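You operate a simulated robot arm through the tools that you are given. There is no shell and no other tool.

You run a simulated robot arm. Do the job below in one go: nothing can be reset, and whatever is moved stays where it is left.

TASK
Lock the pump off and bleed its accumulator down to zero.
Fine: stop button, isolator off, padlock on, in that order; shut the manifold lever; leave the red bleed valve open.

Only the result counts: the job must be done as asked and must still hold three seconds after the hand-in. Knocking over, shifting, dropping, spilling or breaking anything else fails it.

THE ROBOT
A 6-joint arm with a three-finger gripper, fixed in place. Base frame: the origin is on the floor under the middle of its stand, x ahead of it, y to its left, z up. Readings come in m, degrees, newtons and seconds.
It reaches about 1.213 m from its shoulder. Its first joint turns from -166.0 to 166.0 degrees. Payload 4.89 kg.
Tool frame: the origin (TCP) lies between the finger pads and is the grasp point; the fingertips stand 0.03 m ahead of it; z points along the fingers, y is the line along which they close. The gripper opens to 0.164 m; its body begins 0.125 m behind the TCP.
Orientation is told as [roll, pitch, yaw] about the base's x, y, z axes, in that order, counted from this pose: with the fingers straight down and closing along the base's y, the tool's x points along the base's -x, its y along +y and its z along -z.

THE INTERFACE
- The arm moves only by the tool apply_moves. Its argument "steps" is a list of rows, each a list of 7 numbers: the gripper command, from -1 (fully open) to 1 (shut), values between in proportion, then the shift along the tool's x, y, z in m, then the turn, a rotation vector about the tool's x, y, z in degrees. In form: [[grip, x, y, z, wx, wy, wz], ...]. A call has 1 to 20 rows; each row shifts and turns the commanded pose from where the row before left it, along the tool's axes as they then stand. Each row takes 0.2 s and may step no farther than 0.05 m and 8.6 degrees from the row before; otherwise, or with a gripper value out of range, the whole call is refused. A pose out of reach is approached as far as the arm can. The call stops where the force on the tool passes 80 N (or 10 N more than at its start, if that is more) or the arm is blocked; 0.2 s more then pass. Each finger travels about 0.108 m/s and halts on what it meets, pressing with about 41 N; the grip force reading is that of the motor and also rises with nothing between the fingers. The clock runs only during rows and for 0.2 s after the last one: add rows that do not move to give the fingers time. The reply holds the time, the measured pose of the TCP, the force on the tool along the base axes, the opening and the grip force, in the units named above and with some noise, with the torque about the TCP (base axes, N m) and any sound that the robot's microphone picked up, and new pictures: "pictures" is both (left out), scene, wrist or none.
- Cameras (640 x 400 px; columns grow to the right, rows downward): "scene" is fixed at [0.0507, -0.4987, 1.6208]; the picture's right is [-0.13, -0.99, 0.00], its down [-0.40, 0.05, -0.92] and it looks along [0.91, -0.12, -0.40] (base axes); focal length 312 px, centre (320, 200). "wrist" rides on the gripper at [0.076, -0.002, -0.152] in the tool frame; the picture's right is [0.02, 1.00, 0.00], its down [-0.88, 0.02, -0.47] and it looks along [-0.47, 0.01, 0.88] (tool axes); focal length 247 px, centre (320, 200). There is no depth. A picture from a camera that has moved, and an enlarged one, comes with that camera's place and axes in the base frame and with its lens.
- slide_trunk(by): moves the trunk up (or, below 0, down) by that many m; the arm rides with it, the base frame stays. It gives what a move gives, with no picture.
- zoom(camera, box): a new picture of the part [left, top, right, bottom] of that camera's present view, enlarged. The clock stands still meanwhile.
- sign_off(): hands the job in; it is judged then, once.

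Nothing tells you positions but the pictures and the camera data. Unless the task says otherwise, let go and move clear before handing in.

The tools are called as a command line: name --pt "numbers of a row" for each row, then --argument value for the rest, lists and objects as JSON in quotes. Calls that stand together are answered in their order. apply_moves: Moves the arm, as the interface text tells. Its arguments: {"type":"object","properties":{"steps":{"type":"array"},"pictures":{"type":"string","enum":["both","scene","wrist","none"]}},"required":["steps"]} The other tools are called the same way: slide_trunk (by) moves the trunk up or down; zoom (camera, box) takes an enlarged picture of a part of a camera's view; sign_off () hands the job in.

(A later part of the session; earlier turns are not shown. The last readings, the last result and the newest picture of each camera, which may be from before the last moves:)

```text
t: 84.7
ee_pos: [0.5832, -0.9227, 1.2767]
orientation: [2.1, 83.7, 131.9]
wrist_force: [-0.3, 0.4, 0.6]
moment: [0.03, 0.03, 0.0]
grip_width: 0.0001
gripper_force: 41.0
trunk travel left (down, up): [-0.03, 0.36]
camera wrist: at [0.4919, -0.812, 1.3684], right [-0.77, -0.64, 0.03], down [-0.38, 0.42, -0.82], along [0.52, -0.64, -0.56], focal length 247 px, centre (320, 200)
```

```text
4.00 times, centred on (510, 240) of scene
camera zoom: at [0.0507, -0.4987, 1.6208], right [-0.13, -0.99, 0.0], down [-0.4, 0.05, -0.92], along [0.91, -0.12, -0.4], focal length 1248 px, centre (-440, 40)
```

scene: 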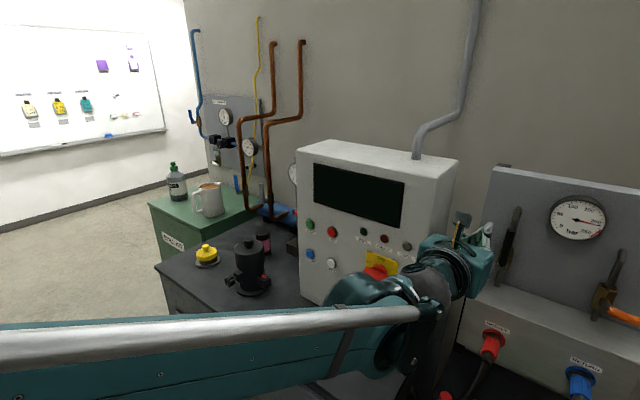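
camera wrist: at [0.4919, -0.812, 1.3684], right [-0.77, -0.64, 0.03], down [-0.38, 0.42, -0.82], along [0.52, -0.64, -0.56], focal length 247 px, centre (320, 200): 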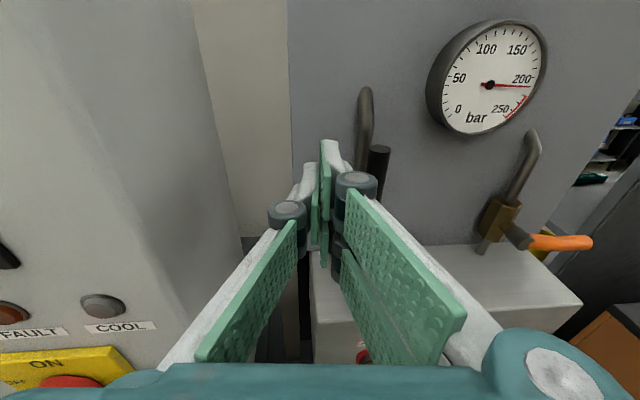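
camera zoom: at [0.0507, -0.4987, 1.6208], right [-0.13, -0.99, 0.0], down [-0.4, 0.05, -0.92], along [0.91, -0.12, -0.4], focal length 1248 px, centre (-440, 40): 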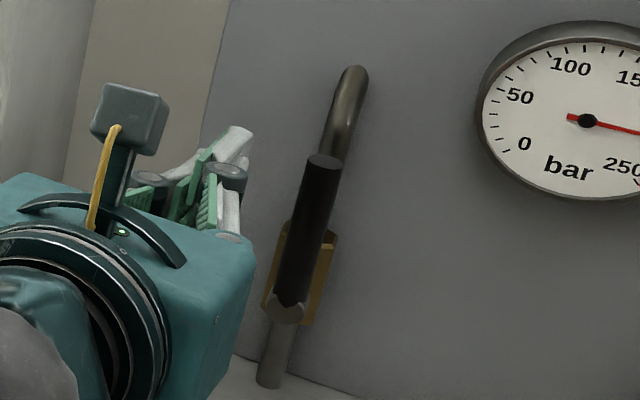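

The fingertips are just left of the lever and overlap it in depth. I'll push it to the right, toward crosswise, in short arcs.

apply_moves --pt "1 0.0002 0.0219 0.0019 0 0 0" --pt "1 0.0047 0.0199 0.0012 0 0 0" --pt "1 0.0002 0.0199 0.0017 0 0 0" --pictures "both"

zoom --camera "scene" --box '[450, 190, 610, 310]'

```text
t: 85.5
ee_pos: [0.5398, -0.9665, 1.2812]
orientation: [2.0, 83.8, 131.9]
wrist_force: [0.9, 0.9, 0.5]
moment: [0.03, 0.03, -0.14]
grip_width: 0.0
gripper_force: 40.9
trunk travel left (down, up): [-0.03, 0.36]
camera wrist: at [0.4486, -0.8561, 1.3735], right [-0.77, -0.64, 0.03], down [-0.38, 0.42, -0.82], along [0.52, -0.64, -0.56], focal length 247 px, centre (320, 200)
```

scene: 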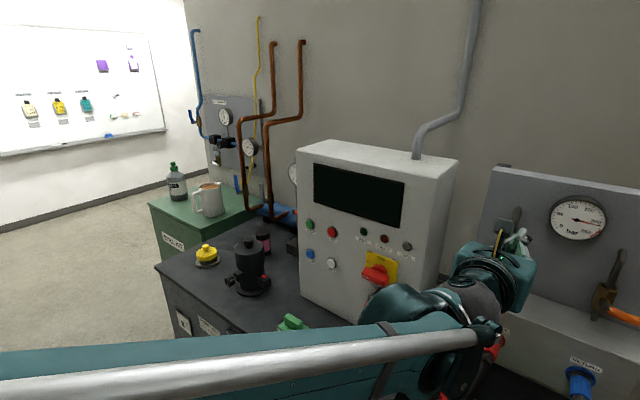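
wrist: 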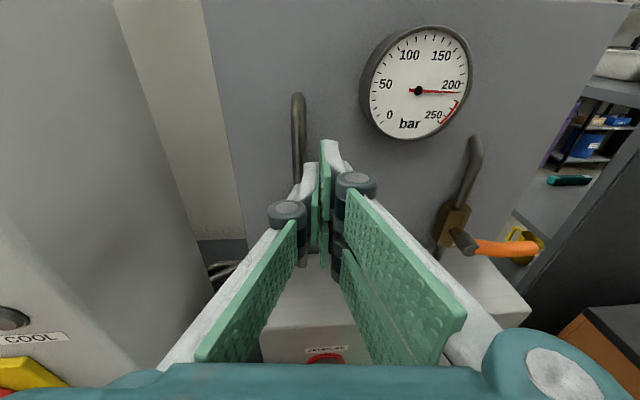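

```text
3.33 times, centred on (530, 250) of scene
camera zoom: at [0.0507, -0.4987, 1.6208], right [-0.13, -0.99, 0.0], down [-0.4, 0.05, -0.92], along [0.91, -0.12, -0.4], focal length 1040 px, centre (-380, 33)
```

zoom: 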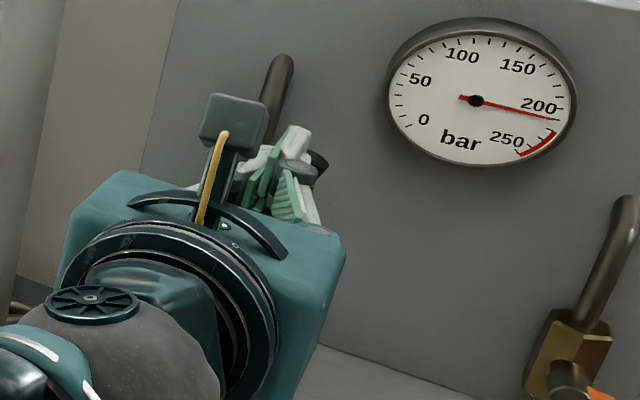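

The lever swings freely to the right. I'll carry on along the arc, down to horizontal.

apply_moves --pt "1 -0.0058 0.0199 0.0023 0 0 0" --pt "1 -0.0098 0.0149 0.0023 0 0 0" --pt "1 -0.0118 0.01 0.0022 0 0 0" --pt "1 0 0 0 0 0 0" --pictures "both"

zoom --camera "scene" --box '[470, 190, 630, 310]'

zoom --camera "wrist" --box '[220, 60, 460, 260]'

```text
t: 86.5
ee_pos: [0.5067, -0.9982, 1.2537]
orientation: [2.0, 83.9, 131.9]
wrist_force: [-11.3, 14.5, 1.8]
moment: [0.3, -0.02, -0.03]
grip_width: 0.0059
gripper_force: 45.2
trunk travel left (down, up): [-0.03, 0.36]
camera wrist: at [0.4158, -0.8885, 1.3453], right [-0.77, -0.64, 0.03], down [-0.38, 0.42, -0.83], along [0.52, -0.64, -0.56], focal length 247 px, centre (320, 200)
```

scene: 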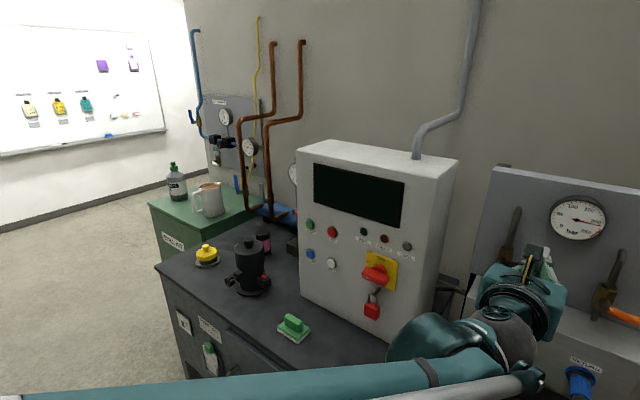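
wrist: 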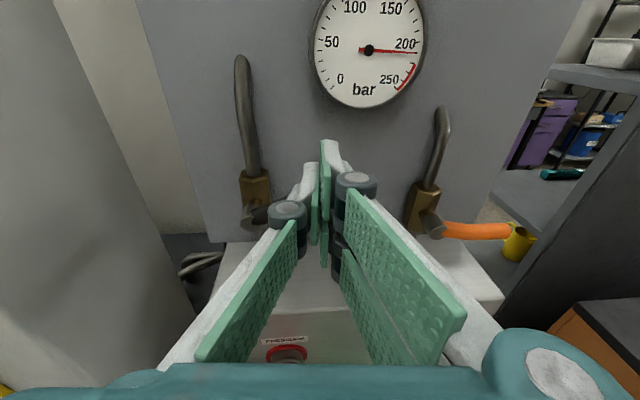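

```text
3.33 times, centred on (550, 250) of scene
camera zoom: at [0.0507, -0.4987, 1.6208], right [-0.13, -0.99, 0.0], down [-0.4, 0.05, -0.92], along [0.91, -0.12, -0.4], focal length 1040 px, centre (-447, 33)
```

zoom: 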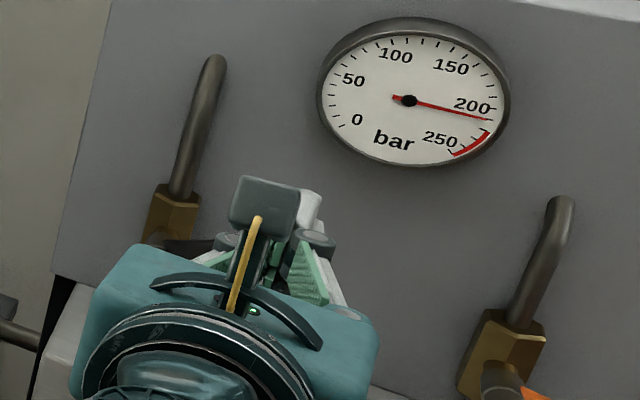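

```text
2.00 times, centred on (340, 160) of wrist
camera zoom: at [0.4158, -0.8885, 1.3453], right [-0.77, -0.64, 0.03], down [-0.38, 0.42, -0.83], along [0.52, -0.64, -0.56], focal length 494 px, centre (280, 280)
```

zoom: 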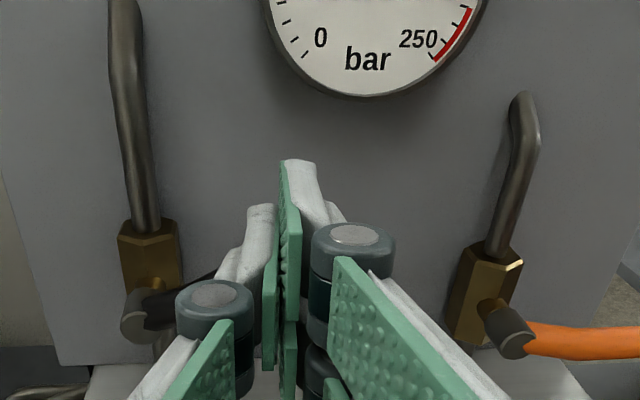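

apply_moves --pt "1 0.008 0 0 0 0 0" --pt "1 0.004 0 -0.03 0 0 0" --pt "1 0.004 0 -0.04 0 0 0" --pt "1 0 0 0 0 0 0" --pictures "both"

zoom --camera "wrist" --box '[200, 40, 440, 260]'

zoom --camera "scene" --box '[470, 190, 630, 310]'

```text
t: 87.5
ee_pos: [0.4643, -0.9489, 1.2755]
orientation: [2.0, 83.8, 131.9]
wrist_force: [-0.4, -0.4, -0.5]
moment: [-0.05, -0.03, -0.01]
grip_width: 0.0001
gripper_force: 45.3
trunk travel left (down, up): [-0.03, 0.36]
camera wrist: at [0.3739, -0.8388, 1.3669], right [-0.76, -0.64, 0.03], down [-0.38, 0.42, -0.82], along [0.52, -0.64, -0.57], focal length 247 px, centre (320, 200)
```

scene: 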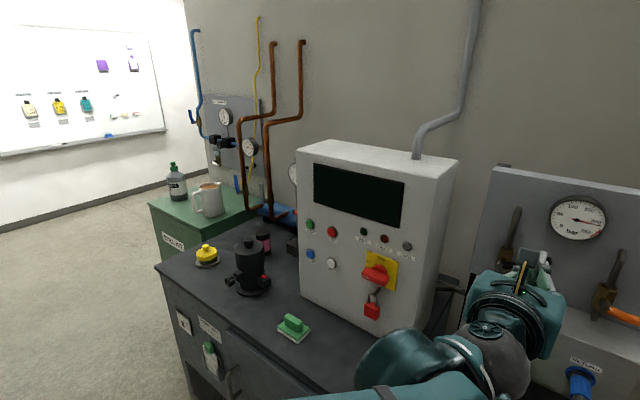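
wrist: 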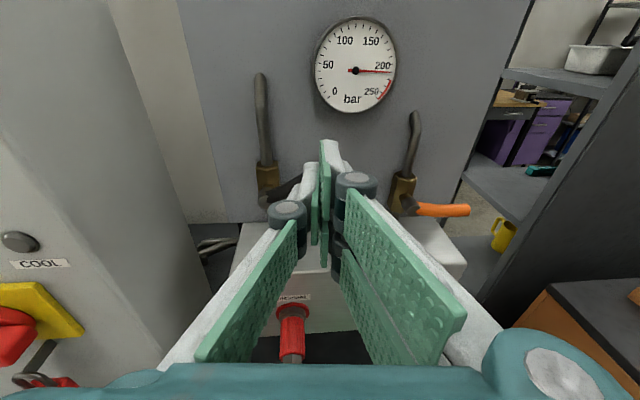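

```text
1.82 times, centred on (320, 150) of wrist
camera zoom: at [0.3739, -0.8388, 1.3669], right [-0.76, -0.64, 0.03], down [-0.38, 0.42, -0.82], along [0.52, -0.64, -0.57], focal length 449 px, centre (320, 291)
```

zoom: 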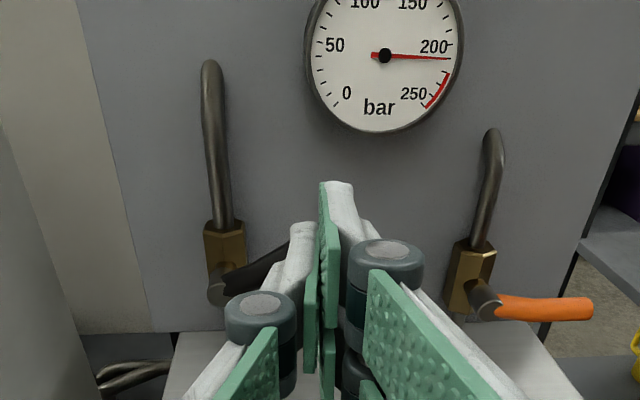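

```text
3.33 times, centred on (550, 250) of scene
camera zoom: at [0.0507, -0.4987, 1.6208], right [-0.13, -0.99, 0.0], down [-0.4, 0.05, -0.92], along [0.91, -0.12, -0.4], focal length 1040 px, centre (-447, 33)
```

zoom: 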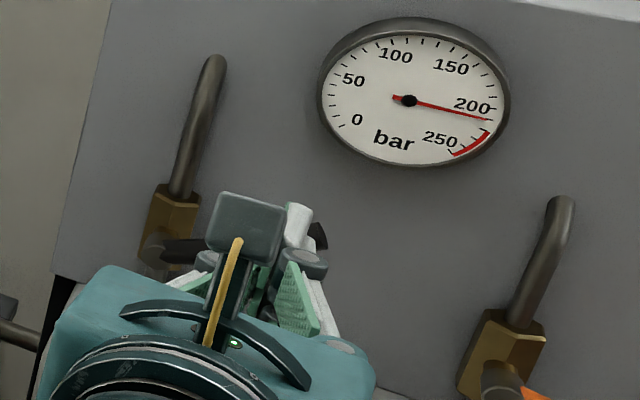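

The lever stopped about 30° short because the fingertips were riding over its front. I'll come from above it with the tips a bit deeper and press it down to horizontal.

apply_moves --pt "1 0.033 -0.004 0 0 0 0" --pt "1 0 0 0.035 0 0 0" --pt "1 0 0 0.035 0 0 0" --pt "1 0 0 0.007 0 0 0" --pt "1 0 0 0 0 0 0" --pictures "both"

zoom --camera "wrist" --box '[200, 80, 440, 280]'

zoom --camera "scene" --box '[470, 190, 630, 310]'

```text
t: 88.7
ee_pos: [0.5172, -1.006, 1.2978]
orientation: [2.0, 83.9, 131.9]
wrist_force: [-0.3, -0.9, 0.7]
moment: [-0.04, -0.03, 0.04]
grip_width: 0.0
gripper_force: 44.9
trunk travel left (down, up): [-0.03, 0.36]
camera wrist: at [0.427, -0.8951, 1.3889], right [-0.77, -0.64, 0.03], down [-0.38, 0.42, -0.82], along [0.52, -0.64, -0.57], focal length 247 px, centre (320, 200)
```

scene: 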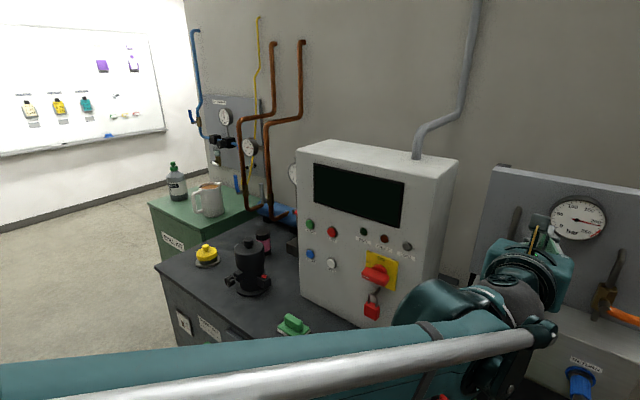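
wrist: 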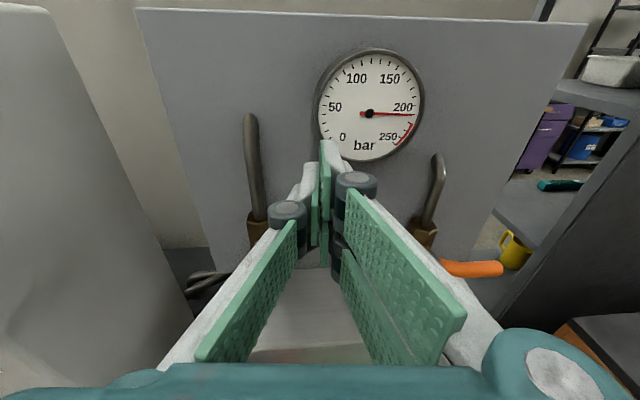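

```text
2.00 times, centred on (320, 180) of wrist
camera zoom: at [0.427, -0.8951, 1.3889], right [-0.77, -0.64, 0.03], down [-0.38, 0.42, -0.82], along [0.52, -0.64, -0.57], focal length 494 px, centre (320, 240)
```

zoom: 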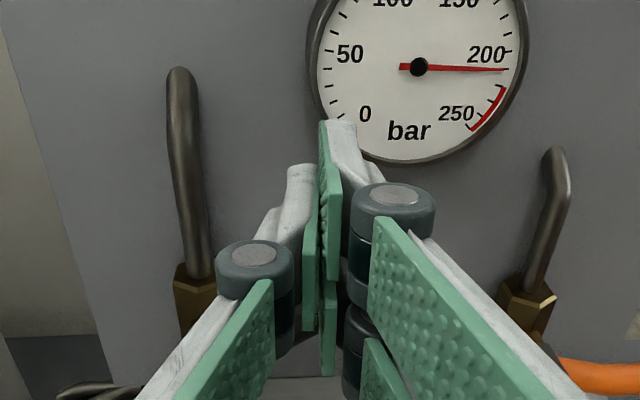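

```text
3.33 times, centred on (550, 250) of scene
camera zoom: at [0.0507, -0.4987, 1.6208], right [-0.13, -0.99, 0.0], down [-0.4, 0.05, -0.92], along [0.91, -0.12, -0.4], focal length 1040 px, centre (-447, 33)
```

zoom: 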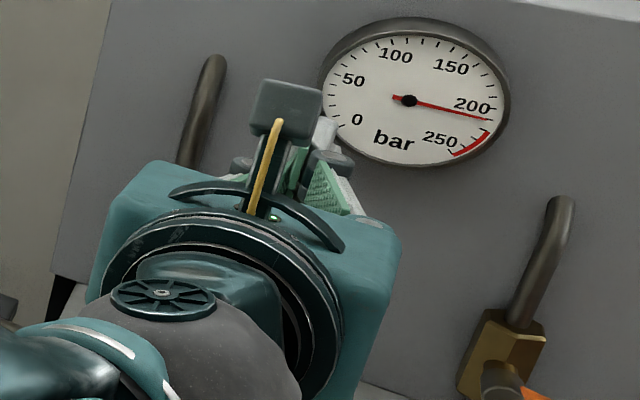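

apply_moves --pt "1 -0.012 0 0.0012 0 0 0" --pt "1 -0.01 0 0.001 0 0 0" --pt "1 -0.01 0 0.001 0 0 0" --pt "1 -0.008 0 0.0008 0 0 0" --pictures "none"

apply_moves --pt "1 -0.006 0 0.0006 0 0 0" --pt "1 -0.004 0 0.0004 0 0 0" --pictures "both"

zoom --camera "wrist" --box '[200, 80, 440, 280]'

zoom --camera "scene" --box '[470, 190, 630, 310]'

```text
t: 89.7
ee_pos: [0.5188, -1.0062, 1.2591]
orientation: [2.1, 83.8, 131.9]
wrist_force: [0.1, -0.5, 1.3]
moment: [-0.04, 0.01, -0.04]
grip_width: 0.0
gripper_force: 44.9
trunk travel left (down, up): [-0.03, 0.36]
```

```text
t: 90.3
ee_pos: [0.5174, -1.0056, 1.2485]
orientation: [2.0, 83.8, 131.9]
wrist_force: [0.1, 0.0, 1.5]
moment: [-0.04, -0.03, 0.02]
grip_width: 0.0
gripper_force: 45.1
trunk travel left (down, up): [-0.03, 0.36]
camera wrist: at [0.4272, -0.8957, 1.34], right [-0.77, -0.64, 0.03], down [-0.38, 0.42, -0.82], along [0.52, -0.64, -0.56], focal length 247 px, centre (320, 200)
```

scene: 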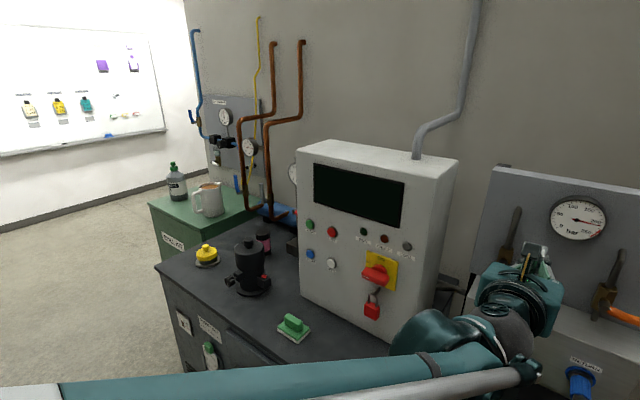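
wrist: 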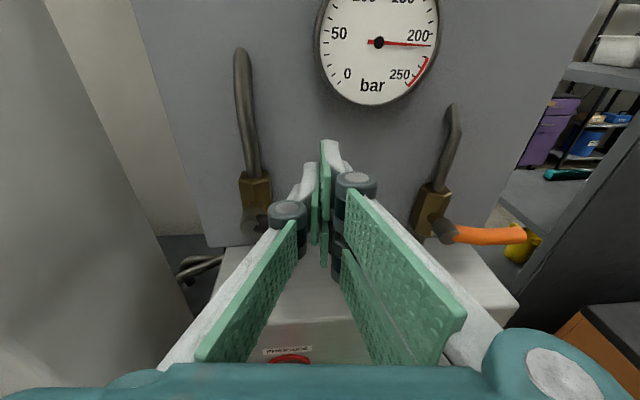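

```text
2.00 times, centred on (320, 180) of wrist
camera zoom: at [0.4272, -0.8957, 1.34], right [-0.77, -0.64, 0.03], down [-0.38, 0.42, -0.82], along [0.52, -0.64, -0.56], focal length 494 px, centre (320, 240)
```

zoom: 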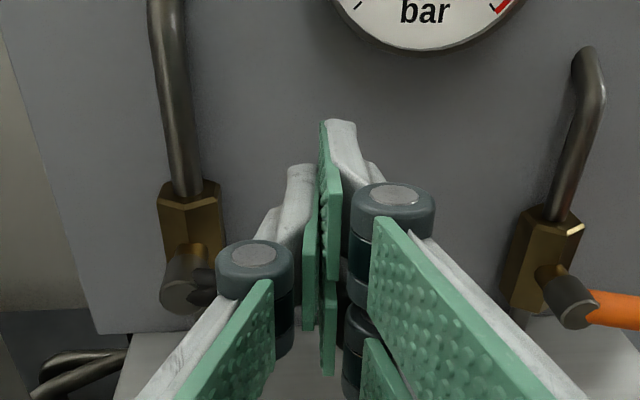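

```text
3.33 times, centred on (550, 250) of scene
camera zoom: at [0.0507, -0.4987, 1.6208], right [-0.13, -0.99, 0.0], down [-0.4, 0.05, -0.92], along [0.91, -0.12, -0.4], focal length 1040 px, centre (-447, 33)
```

zoom: 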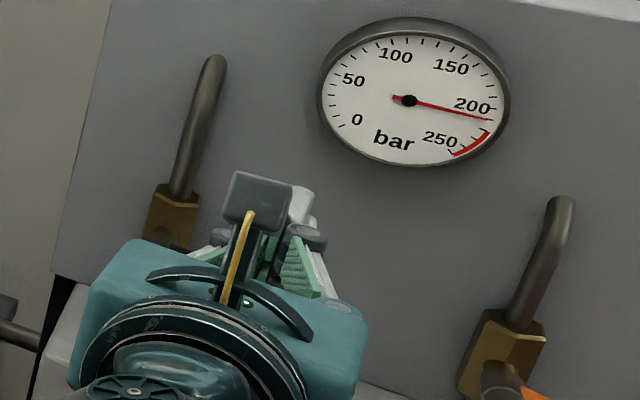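

apply_moves --pt "1 0.01 0 0 0 0 0" --pt "1 0.004 0 -0.035 0 0 0" --pt "1 0.004 0 -0.04 0 0 0" --pt "1 0.02 0 -0.03 0 0 0" --pt "1 0 0 0 0 0 0" --pictures "both"

zoom --camera "wrist" --box '[200, 40, 500, 280]'

zoom --camera "scene" --box '[470, 190, 640, 340]'

```text
t: 91.5
ee_pos: [0.4536, -0.9281, 1.2977]
orientation: [2.0, 83.8, 131.9]
wrist_force: [1.7, -0.1, -1.0]
moment: [-0.01, -0.04, -0.04]
grip_width: 0.0
gripper_force: 44.9
trunk travel left (down, up): [-0.03, 0.36]
camera wrist: at [0.363, -0.8177, 1.3892], right [-0.76, -0.64, 0.03], down [-0.38, 0.42, -0.82], along [0.52, -0.64, -0.57], focal length 247 px, centre (320, 200)
```

scene: 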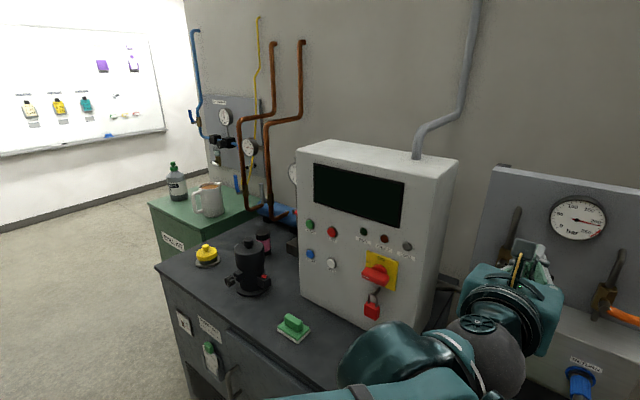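
wrist: 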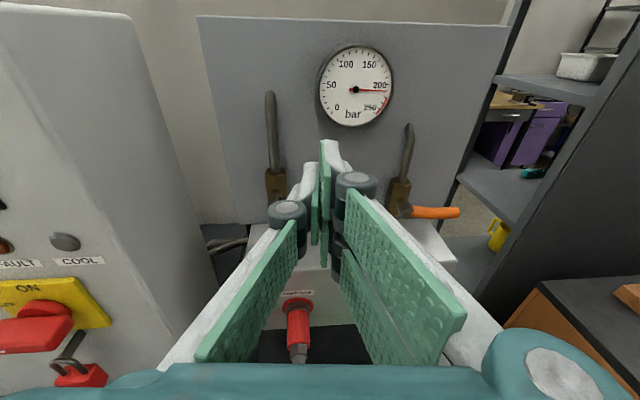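

```text
1.67 times, centred on (350, 160) of wrist
camera zoom: at [0.363, -0.8177, 1.3892], right [-0.76, -0.64, 0.03], down [-0.38, 0.42, -0.82], along [0.52, -0.64, -0.57], focal length 412 px, centre (270, 267)
```

zoom: 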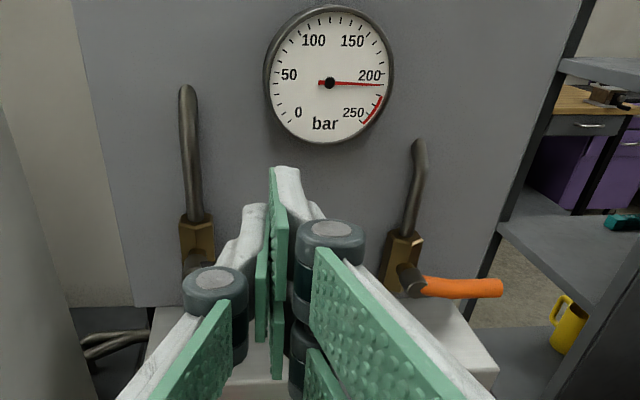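

```text
2.67 times, centred on (555, 265) of scene
camera zoom: at [0.0507, -0.4987, 1.6208], right [-0.13, -0.99, 0.0], down [-0.4, 0.05, -0.92], along [0.91, -0.12, -0.4], focal length 832 px, centre (-307, 27)
```

zoom: 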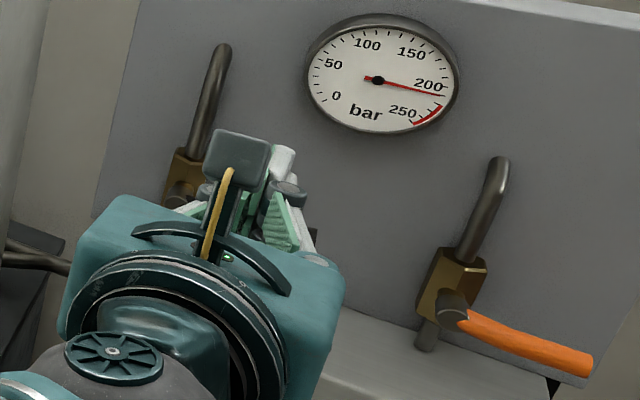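

apply_moves --pt "1 0 0 -0.04 0 0 0" --pt "1 0 0 -0.04 0 0 0" --pt "1 0 -0.03 -0.03 0 0 0" --pt "1 0 -0.04 -0.02 0 0 0" --pt "1 0 -0.04 0 0 0 0" --pt "1 0 0 0 0 0 0" --pictures "both"

zoom --camera "scene" --box '[470, 160, 640, 330]'

zoom --camera "wrist" --box '[280, 0, 520, 220]'

```text
t: 92.9
ee_pos: [0.4506, -0.7617, 1.3111]
orientation: [1.7, 83.8, 131.5]
wrist_force: [-1.1, -0.7, 0.2]
moment: [-0.02, 0.02, 0.11]
grip_width: 0.0001
gripper_force: 44.4
trunk travel left (down, up): [-0.03, 0.36]
camera wrist: at [0.3592, -0.6509, 1.4031], right [-0.77, -0.64, 0.02], down [-0.38, 0.42, -0.82], along [0.52, -0.64, -0.56], focal length 247 px, centre (320, 200)
```

scene: 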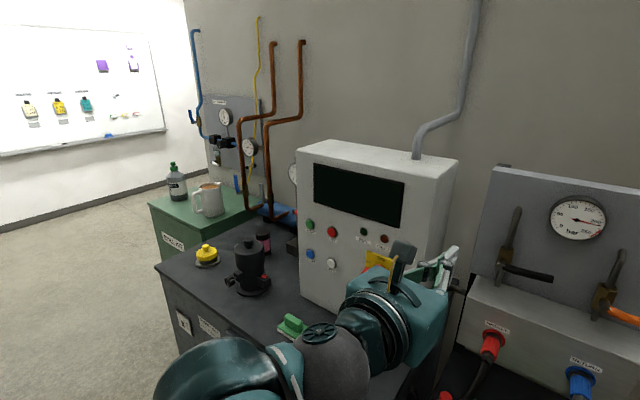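
wrist: 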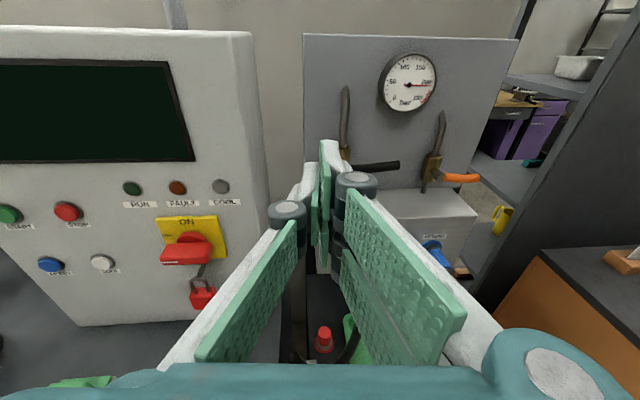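

```text
2.35 times, centred on (555, 245) of scene
camera zoom: at [0.0507, -0.4987, 1.6208], right [-0.13, -0.99, 0.0], down [-0.4, 0.05, -0.92], along [0.91, -0.12, -0.4], focal length 734 px, centre (-233, 94)
```

zoom: 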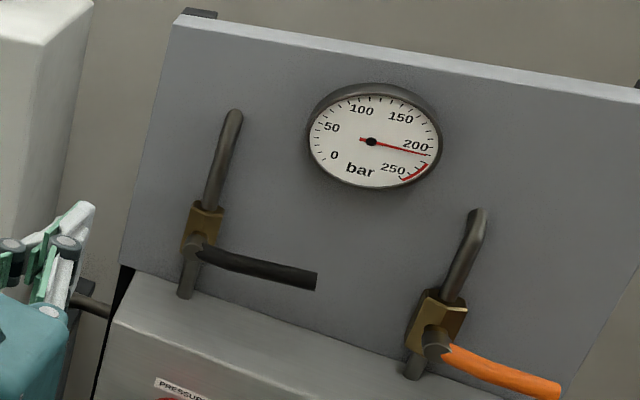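

```text
1.82 times, centred on (400, 110) of wrist
camera zoom: at [0.3592, -0.6509, 1.4031], right [-0.77, -0.64, 0.02], down [-0.38, 0.42, -0.82], along [0.52, -0.64, -0.56], focal length 449 px, centre (174, 364)
```

zoom: 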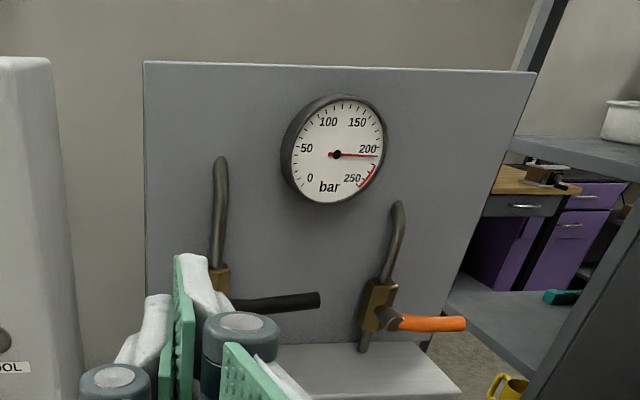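

The black lever is now nearly crosswise but looks a few degrees short of the orange one. I'll go back over it and press down until I feel its stop.

apply_moves --pt "1 0 0.0353 0.02 0 0 0" --pt "1 0 0.0353 0.02 0 0 0" --pt "1 0 0.0353 0.02 0 0 0" --pt "1 -0.0045 0 0.0433 0 0 0" --pt "1 -0.0045 0 0.0433 0 0 0" --pt "1 -0.0045 0 0.0433 0 0 0" --pt "1 -0.0045 0 0.0433 0 0 0" --pt "1 0 0 0 0 0 0" --pictures "wrist"

```text
t: 94.7
ee_pos: [0.518, -1.0075, 1.2703]
orientation: [1.9, 83.8, 131.9]
wrist_force: [0.7, 0.1, 0.1]
moment: [0.02, -0.01, 0.06]
grip_width: 0.0001
gripper_force: 44.8
trunk travel left (down, up): [-0.03, 0.36]
camera wrist: at [0.4268, -0.8974, 1.3617], right [-0.77, -0.64, 0.03], down [-0.38, 0.42, -0.82], along [0.52, -0.64, -0.56], focal length 247 px, centre (320, 200)
```

wrist: 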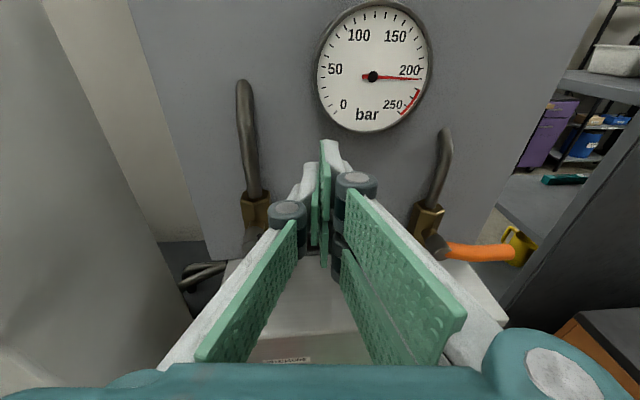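

apply_moves --pt "1 -0.01 0 0.001 0 0 0" --pt "1 -0.01 0 0.001 0 0 0" --pt "1 -0.004 0 0.0004 0 0 0" --pt "1 -0.004 0 0.0004 0 0 0" --pt "1 -0.003 0 0.0003 0 0 0" --pictures "none"

apply_moves --pt "1 -0.003 0 0.0003 0 0 0" --pt "1 0 0 0 0 0 0" --pictures "none"

apply_moves --pt "1 -0.003 0 0.0003 0 0 0" --pt "1 0 0 0 0 0 0" --pictures "none"

```text
t: 95.9
ee_pos: [0.5204, -1.0056, 1.2407]
orientation: [1.6, 83.9, 131.7]
wrist_force: [7.2, -17.6, 32.8]
moment: [-1.1, -0.62, -0.08]
grip_width: 0.0
gripper_force: 45.1
trunk travel left (down, up): [-0.03, 0.36]
```

```text
t: 96.4
ee_pos: [0.5193, -1.0049, 1.2396]
orientation: [1.4, 84.1, 131.0]
wrist_force: [0.1, 1.3, 37.5]
moment: [-0.63, -0.52, 0.15]
grip_width: 0.0
gripper_force: 45.1
trunk travel left (down, up): [-0.03, 0.36]
stopped in row 2: the force on the tool passed its limit at 83 N (the readings are from after the stop); the commanded pose is now the measured one
```

```text
t: 96.9
ee_pos: [0.5197, -1.0062, 1.2402]
orientation: [0.6, 84.1, 130.3]
wrist_force: [0.9, 3.7, 46.0]
moment: [-0.63, -0.6, 0.3]
grip_width: 0.0
gripper_force: 44.5
trunk travel left (down, up): [-0.03, 0.36]
stopped in row 2: the force on the tool passed its limit at 83 N (the readings are from after the stop); the commanded pose is now the measured one
```

The lever has met its hard stop, so the PRESSURE valve is fully shut. I'll lift off, back out and check.

apply_moves --pt "1 0.01 0 0 0 0 0" --pt "1 0.01 0 -0.01 0 0 0" --pt "1 0.004 0 -0.04 0 0 0" --pt "1 0.004 0 -0.04 0 0 0" --pt "1 0 0 -0.04 0 0 0" --pt "1 0 0 -0.04 0 0 0" --pt "1 0 -0.035 -0.02 0 0 0" --pt "1 0 -0.035 -0.02 0 0 0" --pt "1 0 -0.035 0 0 0 0" --pt "1 0 0 0 0 0 0" --pictures "both"

zoom --camera "scene" --box '[470, 160, 640, 330]'

zoom --camera "scene" --box '[250, 150, 330, 260]'

```text
t: 99.1
ee_pos: [0.471, -0.7829, 1.2858]
orientation: [0.8, 84.0, 130.5]
wrist_force: [-0.8, 0.2, 0.0]
moment: [0.04, -0.01, 0.08]
grip_width: 0.0
gripper_force: 45.2
trunk travel left (down, up): [-0.03, 0.36]
camera wrist: at [0.3795, -0.6717, 1.3765], right [-0.77, -0.64, 0.02], down [-0.38, 0.42, -0.83], along [0.52, -0.64, -0.56], focal length 247 px, centre (320, 200)
```

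scene: 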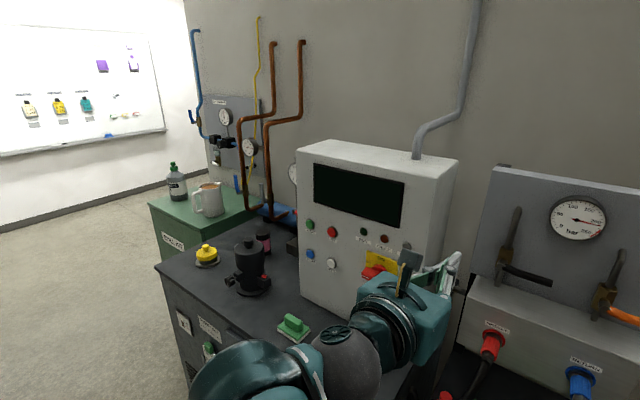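
wrist: 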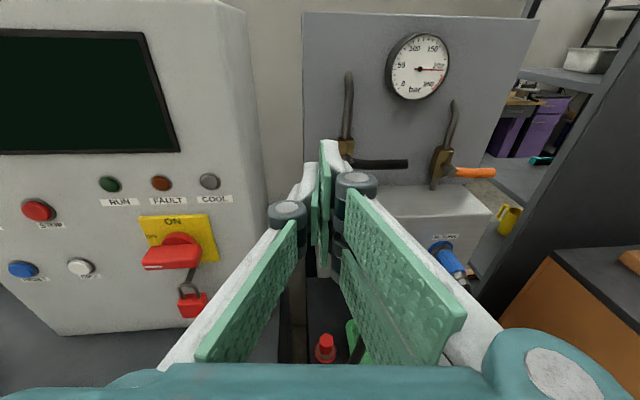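

```text
2.35 times, centred on (555, 245) of scene
camera zoom: at [0.0507, -0.4987, 1.6208], right [-0.13, -0.99, 0.0], down [-0.4, 0.05, -0.92], along [0.91, -0.12, -0.4], focal length 734 px, centre (-233, 94)
```

zoom: 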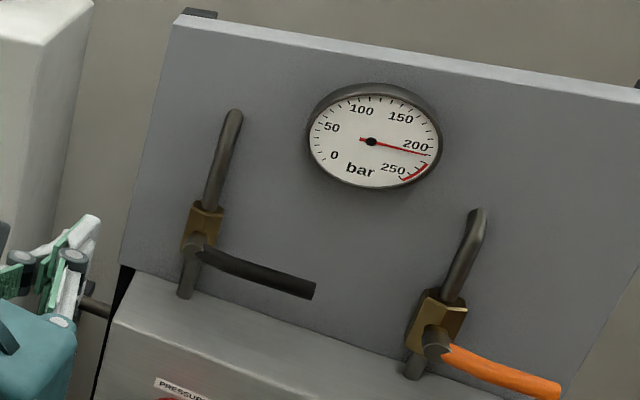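

```text
3.64 times, centred on (290, 205) of scene
camera zoom: at [0.0507, -0.4987, 1.6208], right [-0.13, -0.99, 0.0], down [-0.4, 0.05, -0.92], along [0.91, -0.12, -0.4], focal length 1134 px, centre (429, 182)
```

zoom: 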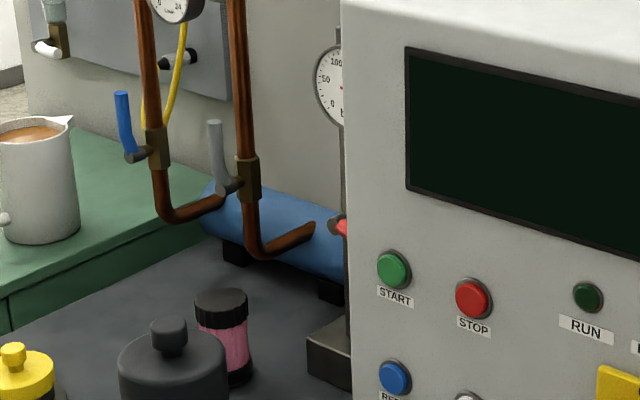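

The black lever now lies parallel to the orange one, so it's shut. The remaining item is the red bleed lever left of the cabinet, near w=0.37, s=1.18, z=1.10. I'll swing over to the left at a safe height to look at it.

apply_moves --pt "1 0 -0.03 -0.01 5.3 0 0" --pt "1 0 -0.048 0 0 0 0" --pt "1 0 -0.048 0 0 0 0" --pt "1 0 -0.048 0 0 0 0" --pt "1 0 -0.048 0 0 0 0" --pt "1 0 -0.048 0 0 0 0" --pt "1 0 -0.048 0 0 0 0" --pt "1 0 -0.048 0 0 0 0" --pt "1 0 -0.048 0 0 0 0" --pt "1 0 -0.048 0 0 0 0" --pt "1 0 -0.048 0 0 0 0" --pt "1 0 0 0 0 0 0" --pictures "both"

```text
t: 101.7
ee_pos: [0.7339, -0.5165, 1.2891]
orientation: [-8.9, 84.8, 135.3]
wrist_force: [-0.2, 1.1, 0.3]
moment: [0.03, -0.01, 0.03]
grip_width: 0.0
gripper_force: 44.8
out of reach, approached as far as the arm can: row 6, 7, 8, 9, 10, 11
trunk travel left (down, up): [-0.03, 0.36]
camera wrist: at [0.6165, -0.4321, 1.3778], right [-0.58, -0.81, 0.01], down [-0.45, 0.32, -0.83], along [0.68, -0.49, -0.55], focal length 247 px, centre (320, 200)
```

scene: 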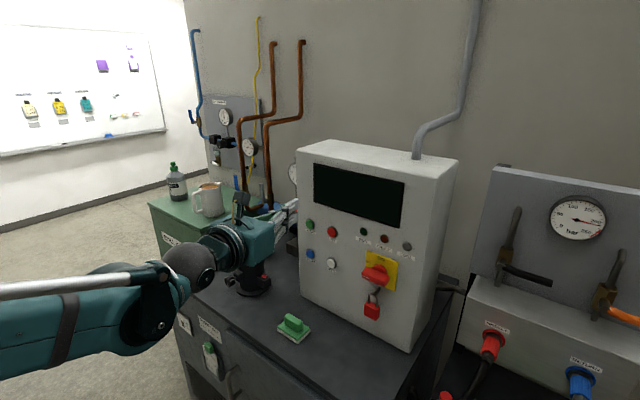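
wrist: 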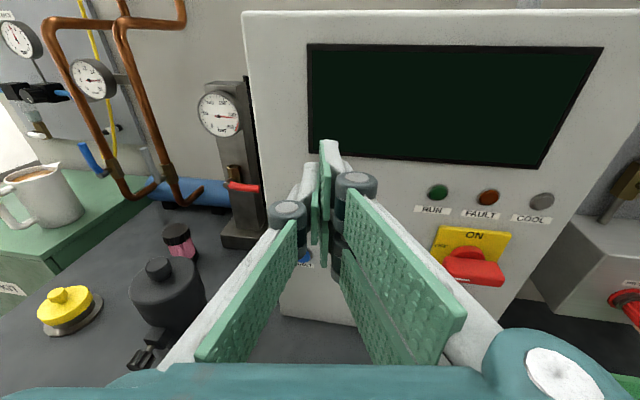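

zoom --camera "wrist" --box '[140, 70, 290, 260]'

zoom --camera "wrist" --box '[190, 130, 280, 220]'

zoom --camera "scene" --box '[220, 150, 320, 250]'

```text
2.11 times, centred on (215, 165) of wrist
camera zoom: at [0.6165, -0.4321, 1.3778], right [-0.58, -0.81, 0.01], down [-0.45, 0.32, -0.83], along [0.68, -0.49, -0.55], focal length 520 px, centre (541, 274)
```

zoom: 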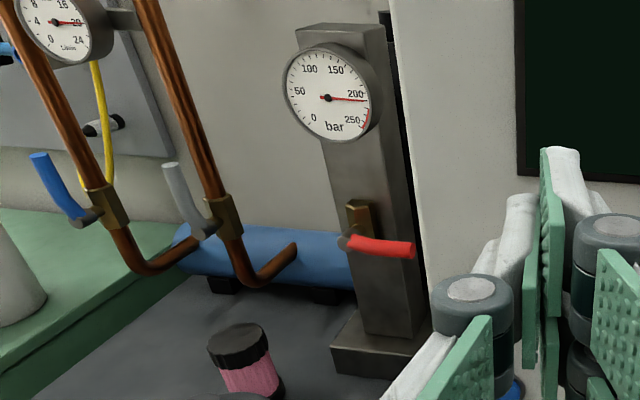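

```text
4.44 times, centred on (235, 175) of wrist
camera zoom: at [0.6165, -0.4321, 1.3778], right [-0.58, -0.81, 0.01], down [-0.45, 0.32, -0.83], along [0.68, -0.49, -0.55], focal length 1098 px, centre (698, 311)
```

zoom: 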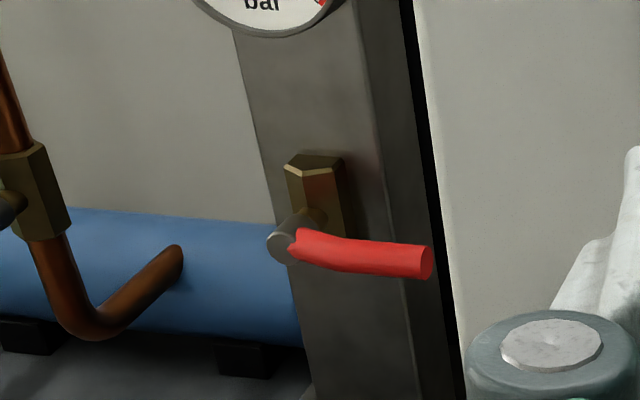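

```text
4.00 times, centred on (270, 200) of scene
camera zoom: at [0.0507, -0.4987, 1.6208], right [-0.13, -0.99, 0.0], down [-0.4, 0.05, -0.92], along [0.91, -0.12, -0.4], focal length 1248 px, centre (520, 200)
```

zoom: 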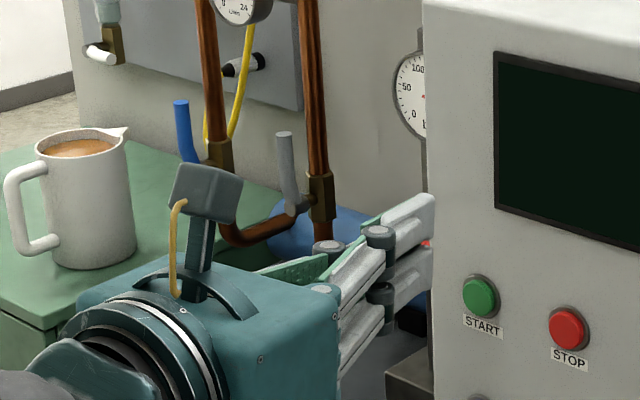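

The bleed lever points right, crosswise, so it is shut, and the accumulator gauge reads about 205 bar. It has to swing up to open. The arm reports a reach limit here, so I'll turn the tool more along the arm's own direction, tip it slightly down and move further left.

apply_moves --pt "1 0 0 0 6 -4 0" --pt "1 0 -0.03 0 2 -4 0" --pt "1 0 -0.04 0 0 0 0" --pt "1 0 -0.04 0 0 0 0" --pt "1 0 -0.04 0 0 0 0" --pt "1 0 0 0 0 0 0" --pictures "both"

```text
t: 103.1
ee_pos: [0.7936, -0.4014, 1.2934]
orientation: [-8.8, 77.1, 144.5]
wrist_force: [-0.1, -0.8, -0.7]
moment: [-0.04, 0.02, -0.02]
grip_width: 0.0
gripper_force: 45.0
out of reach, approached as far as the arm can: row 1, 5
trunk travel left (down, up): [-0.03, 0.36]
camera wrist: at [0.674, -0.3442, 1.4008], right [-0.45, -0.89, -0.01], down [-0.58, 0.3, -0.75], along [0.68, -0.33, -0.66], focal length 247 px, centre (320, 200)
```

scene: 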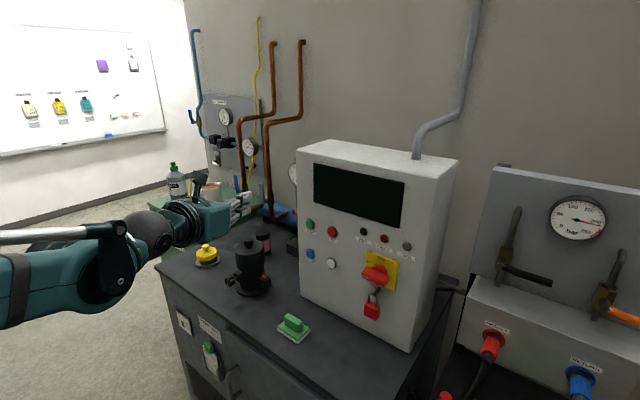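
wrist: 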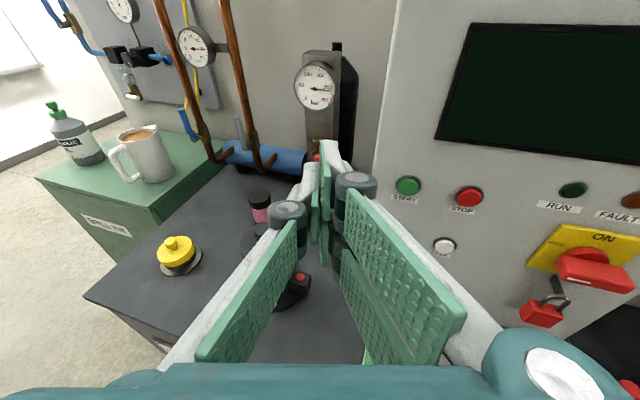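

apply_moves --pt "1 -0.0185 -0.0078 0.0352 0 0 0" --pt "1 -0.0185 -0.0078 0.0352 0 0 0" --pt "1 -0.0185 -0.0078 0.0352 0 0 0" --pt "1 -0.0185 -0.0078 0.0352 0 0 0" --pt "1 0 0 0 0 0 0" --pictures "both"

```text
t: 104.3
ee_pos: [0.8964, -0.4632, 1.1938]
orientation: [-8.8, 77.0, 144.4]
wrist_force: [-1.0, -0.5, 0.1]
moment: [0.03, 0.01, 0.01]
grip_width: 0.0001
gripper_force: 45.1
out of reach, approached as far as the arm can: row 1, 2, 3, 4
trunk travel left (down, up): [-0.03, 0.36]
camera wrist: at [0.7775, -0.4044, 1.3013], right [-0.45, -0.89, -0.01], down [-0.58, 0.3, -0.75], along [0.68, -0.33, -0.66], focal length 247 px, centre (320, 200)
```

scene: 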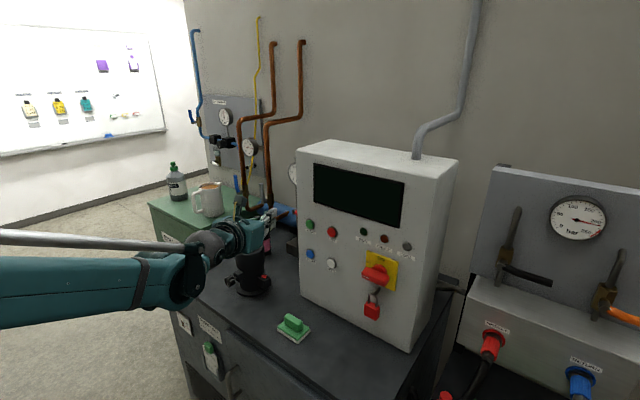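
wrist: 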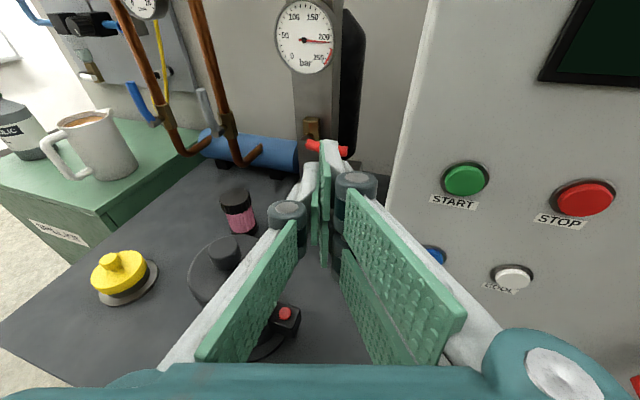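

The tool is nearly in line with the forearm, which is an awkward posture for turning. I'll pitch it down more first and then turn its heading to match the panel direction.

apply_moves --pt "1 0 0 0 0 -7.4 0" --pt "1 0 0 0 0 -7.4 0" --pt "1 0 0 0 0 -7.4 0" --pt "1 0 0 0 -4.9 0 3.44" --pt "1 0 0 0 -4.9 0 3.44" --pt "1 0 0 0 -4.9 0 3.44" --pt "1 0 0 0 0 0 0" --pictures "both"

```text
t: 105.9
ee_pos: [0.8829, -0.4882, 1.1901]
orientation: [-3.5, 54.9, 150.0]
wrist_force: [-0.5, -0.5, 0.1]
moment: [0.01, 0.01, -0.02]
grip_width: 0.0001
gripper_force: 45.5
out of reach, approached as far as the arm can: row 1, 2, 3, 4, 5, 6
trunk travel left (down, up): [-0.03, 0.36]
camera wrist: at [0.8071, -0.4551, 1.3392], right [-0.44, -0.9, -0.02], down [-0.8, 0.4, -0.45], along [0.41, -0.18, -0.89], focal length 247 px, centre (320, 200)
```

scene: 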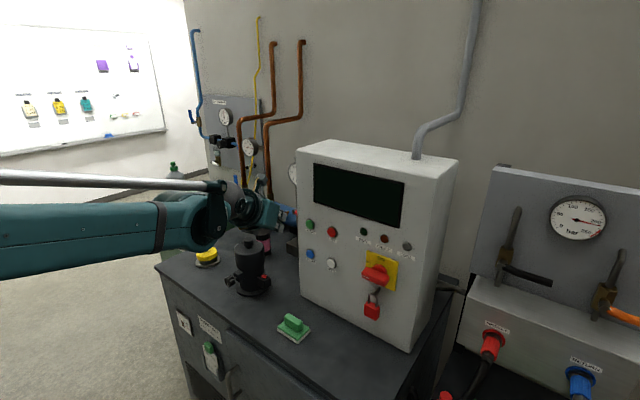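
wrist: 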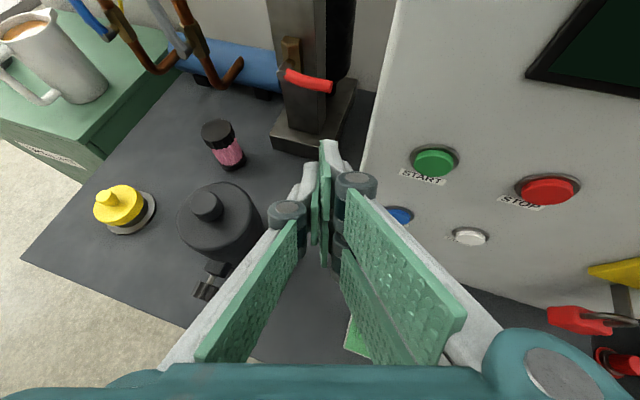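

The heading won't turn right in this roll, most likely because the last joint is near its limit. With closed fingers the roll doesn't matter for pushing, so I'll roll back a quarter turn and try again.

apply_moves --pt "1 0 0 0 0 0 -8.4" --pt "1 0 0 0 0 0 -8.4" --pt "1 0 0 0 0 0 -8.4" --pt "1 0 0 0 0 0 -8.4" --pt "1 0 0 0 0 0 -8.4" --pt "1 0 0 0 0 0 -8.4" --pt "1 0 0 0 0 0 -8.4" --pt "1 0 0 0 0 0 -8.4" --pt "1 0 0 0 0 0 -8.4" --pt "1 0 0 0 0 0 -8.4" --pt "1 0 0 0 0 0 -6" --pt "1 0 0 0 0 0 0" --pictures "both"

```text
t: 108.5
ee_pos: [0.8818, -0.4877, 1.1885]
orientation: [55.0, 2.0, -116.9]
wrist_force: [0.1, 0.7, 0.4]
moment: [-0.04, 0.01, 0.0]
grip_width: 0.0001
gripper_force: 45.4
trunk travel left (down, up): [-0.03, 0.36]
camera wrist: at [0.8025, -0.3657, 1.2768], right [0.51, -0.27, 0.82], down [-0.74, -0.62, 0.26], along [0.44, -0.73, -0.51], focal length 247 px, centre (320, 200)
```

scene: 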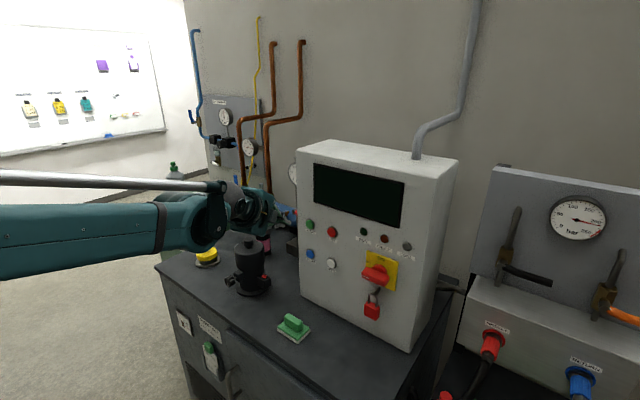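
wrist: 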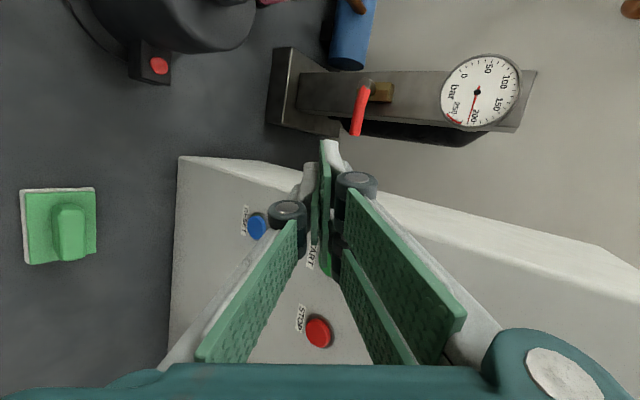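

apply_moves --pt "1 0 0 0 -0.07 -5.2 3.62" --pt "1 0 0 0 -0.07 -5.2 3.62" --pt "1 0 0 0 -0.07 -5.2 3.62" --pt "1 0 0 0 0 0 0" --pictures "both"

```text
t: 109.5
ee_pos: [0.8822, -0.4881, 1.1889]
orientation: [54.5, 1.9, -136.0]
wrist_force: [0.4, -0.4, -0.6]
moment: [0.03, -0.05, 0.05]
grip_width: 0.0
gripper_force: 45.4
trunk travel left (down, up): [-0.03, 0.36]
camera wrist: at [0.8473, -0.3473, 1.278], right [0.4, -0.42, 0.81], down [-0.9, -0.35, 0.26], along [0.17, -0.84, -0.52], focal length 247 px, centre (320, 200)
```

scene: 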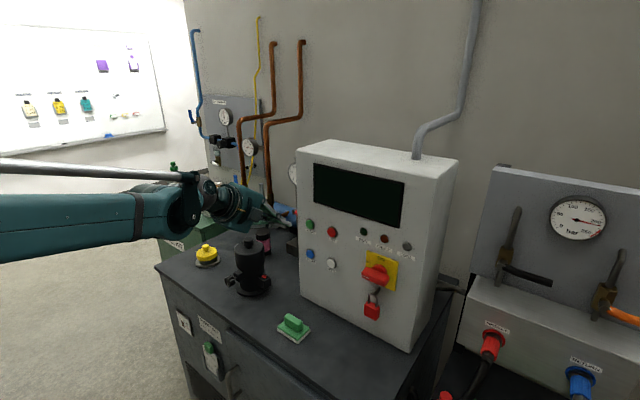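
wrist: 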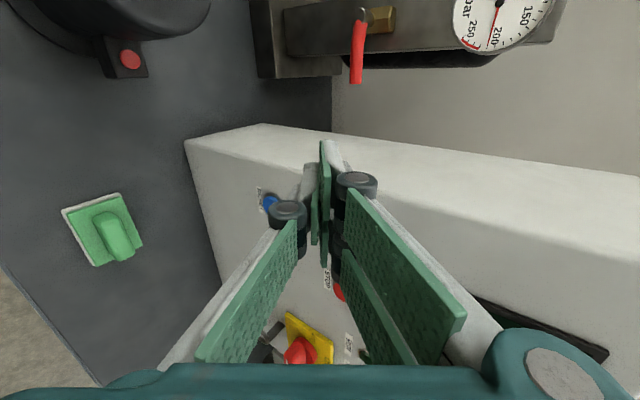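

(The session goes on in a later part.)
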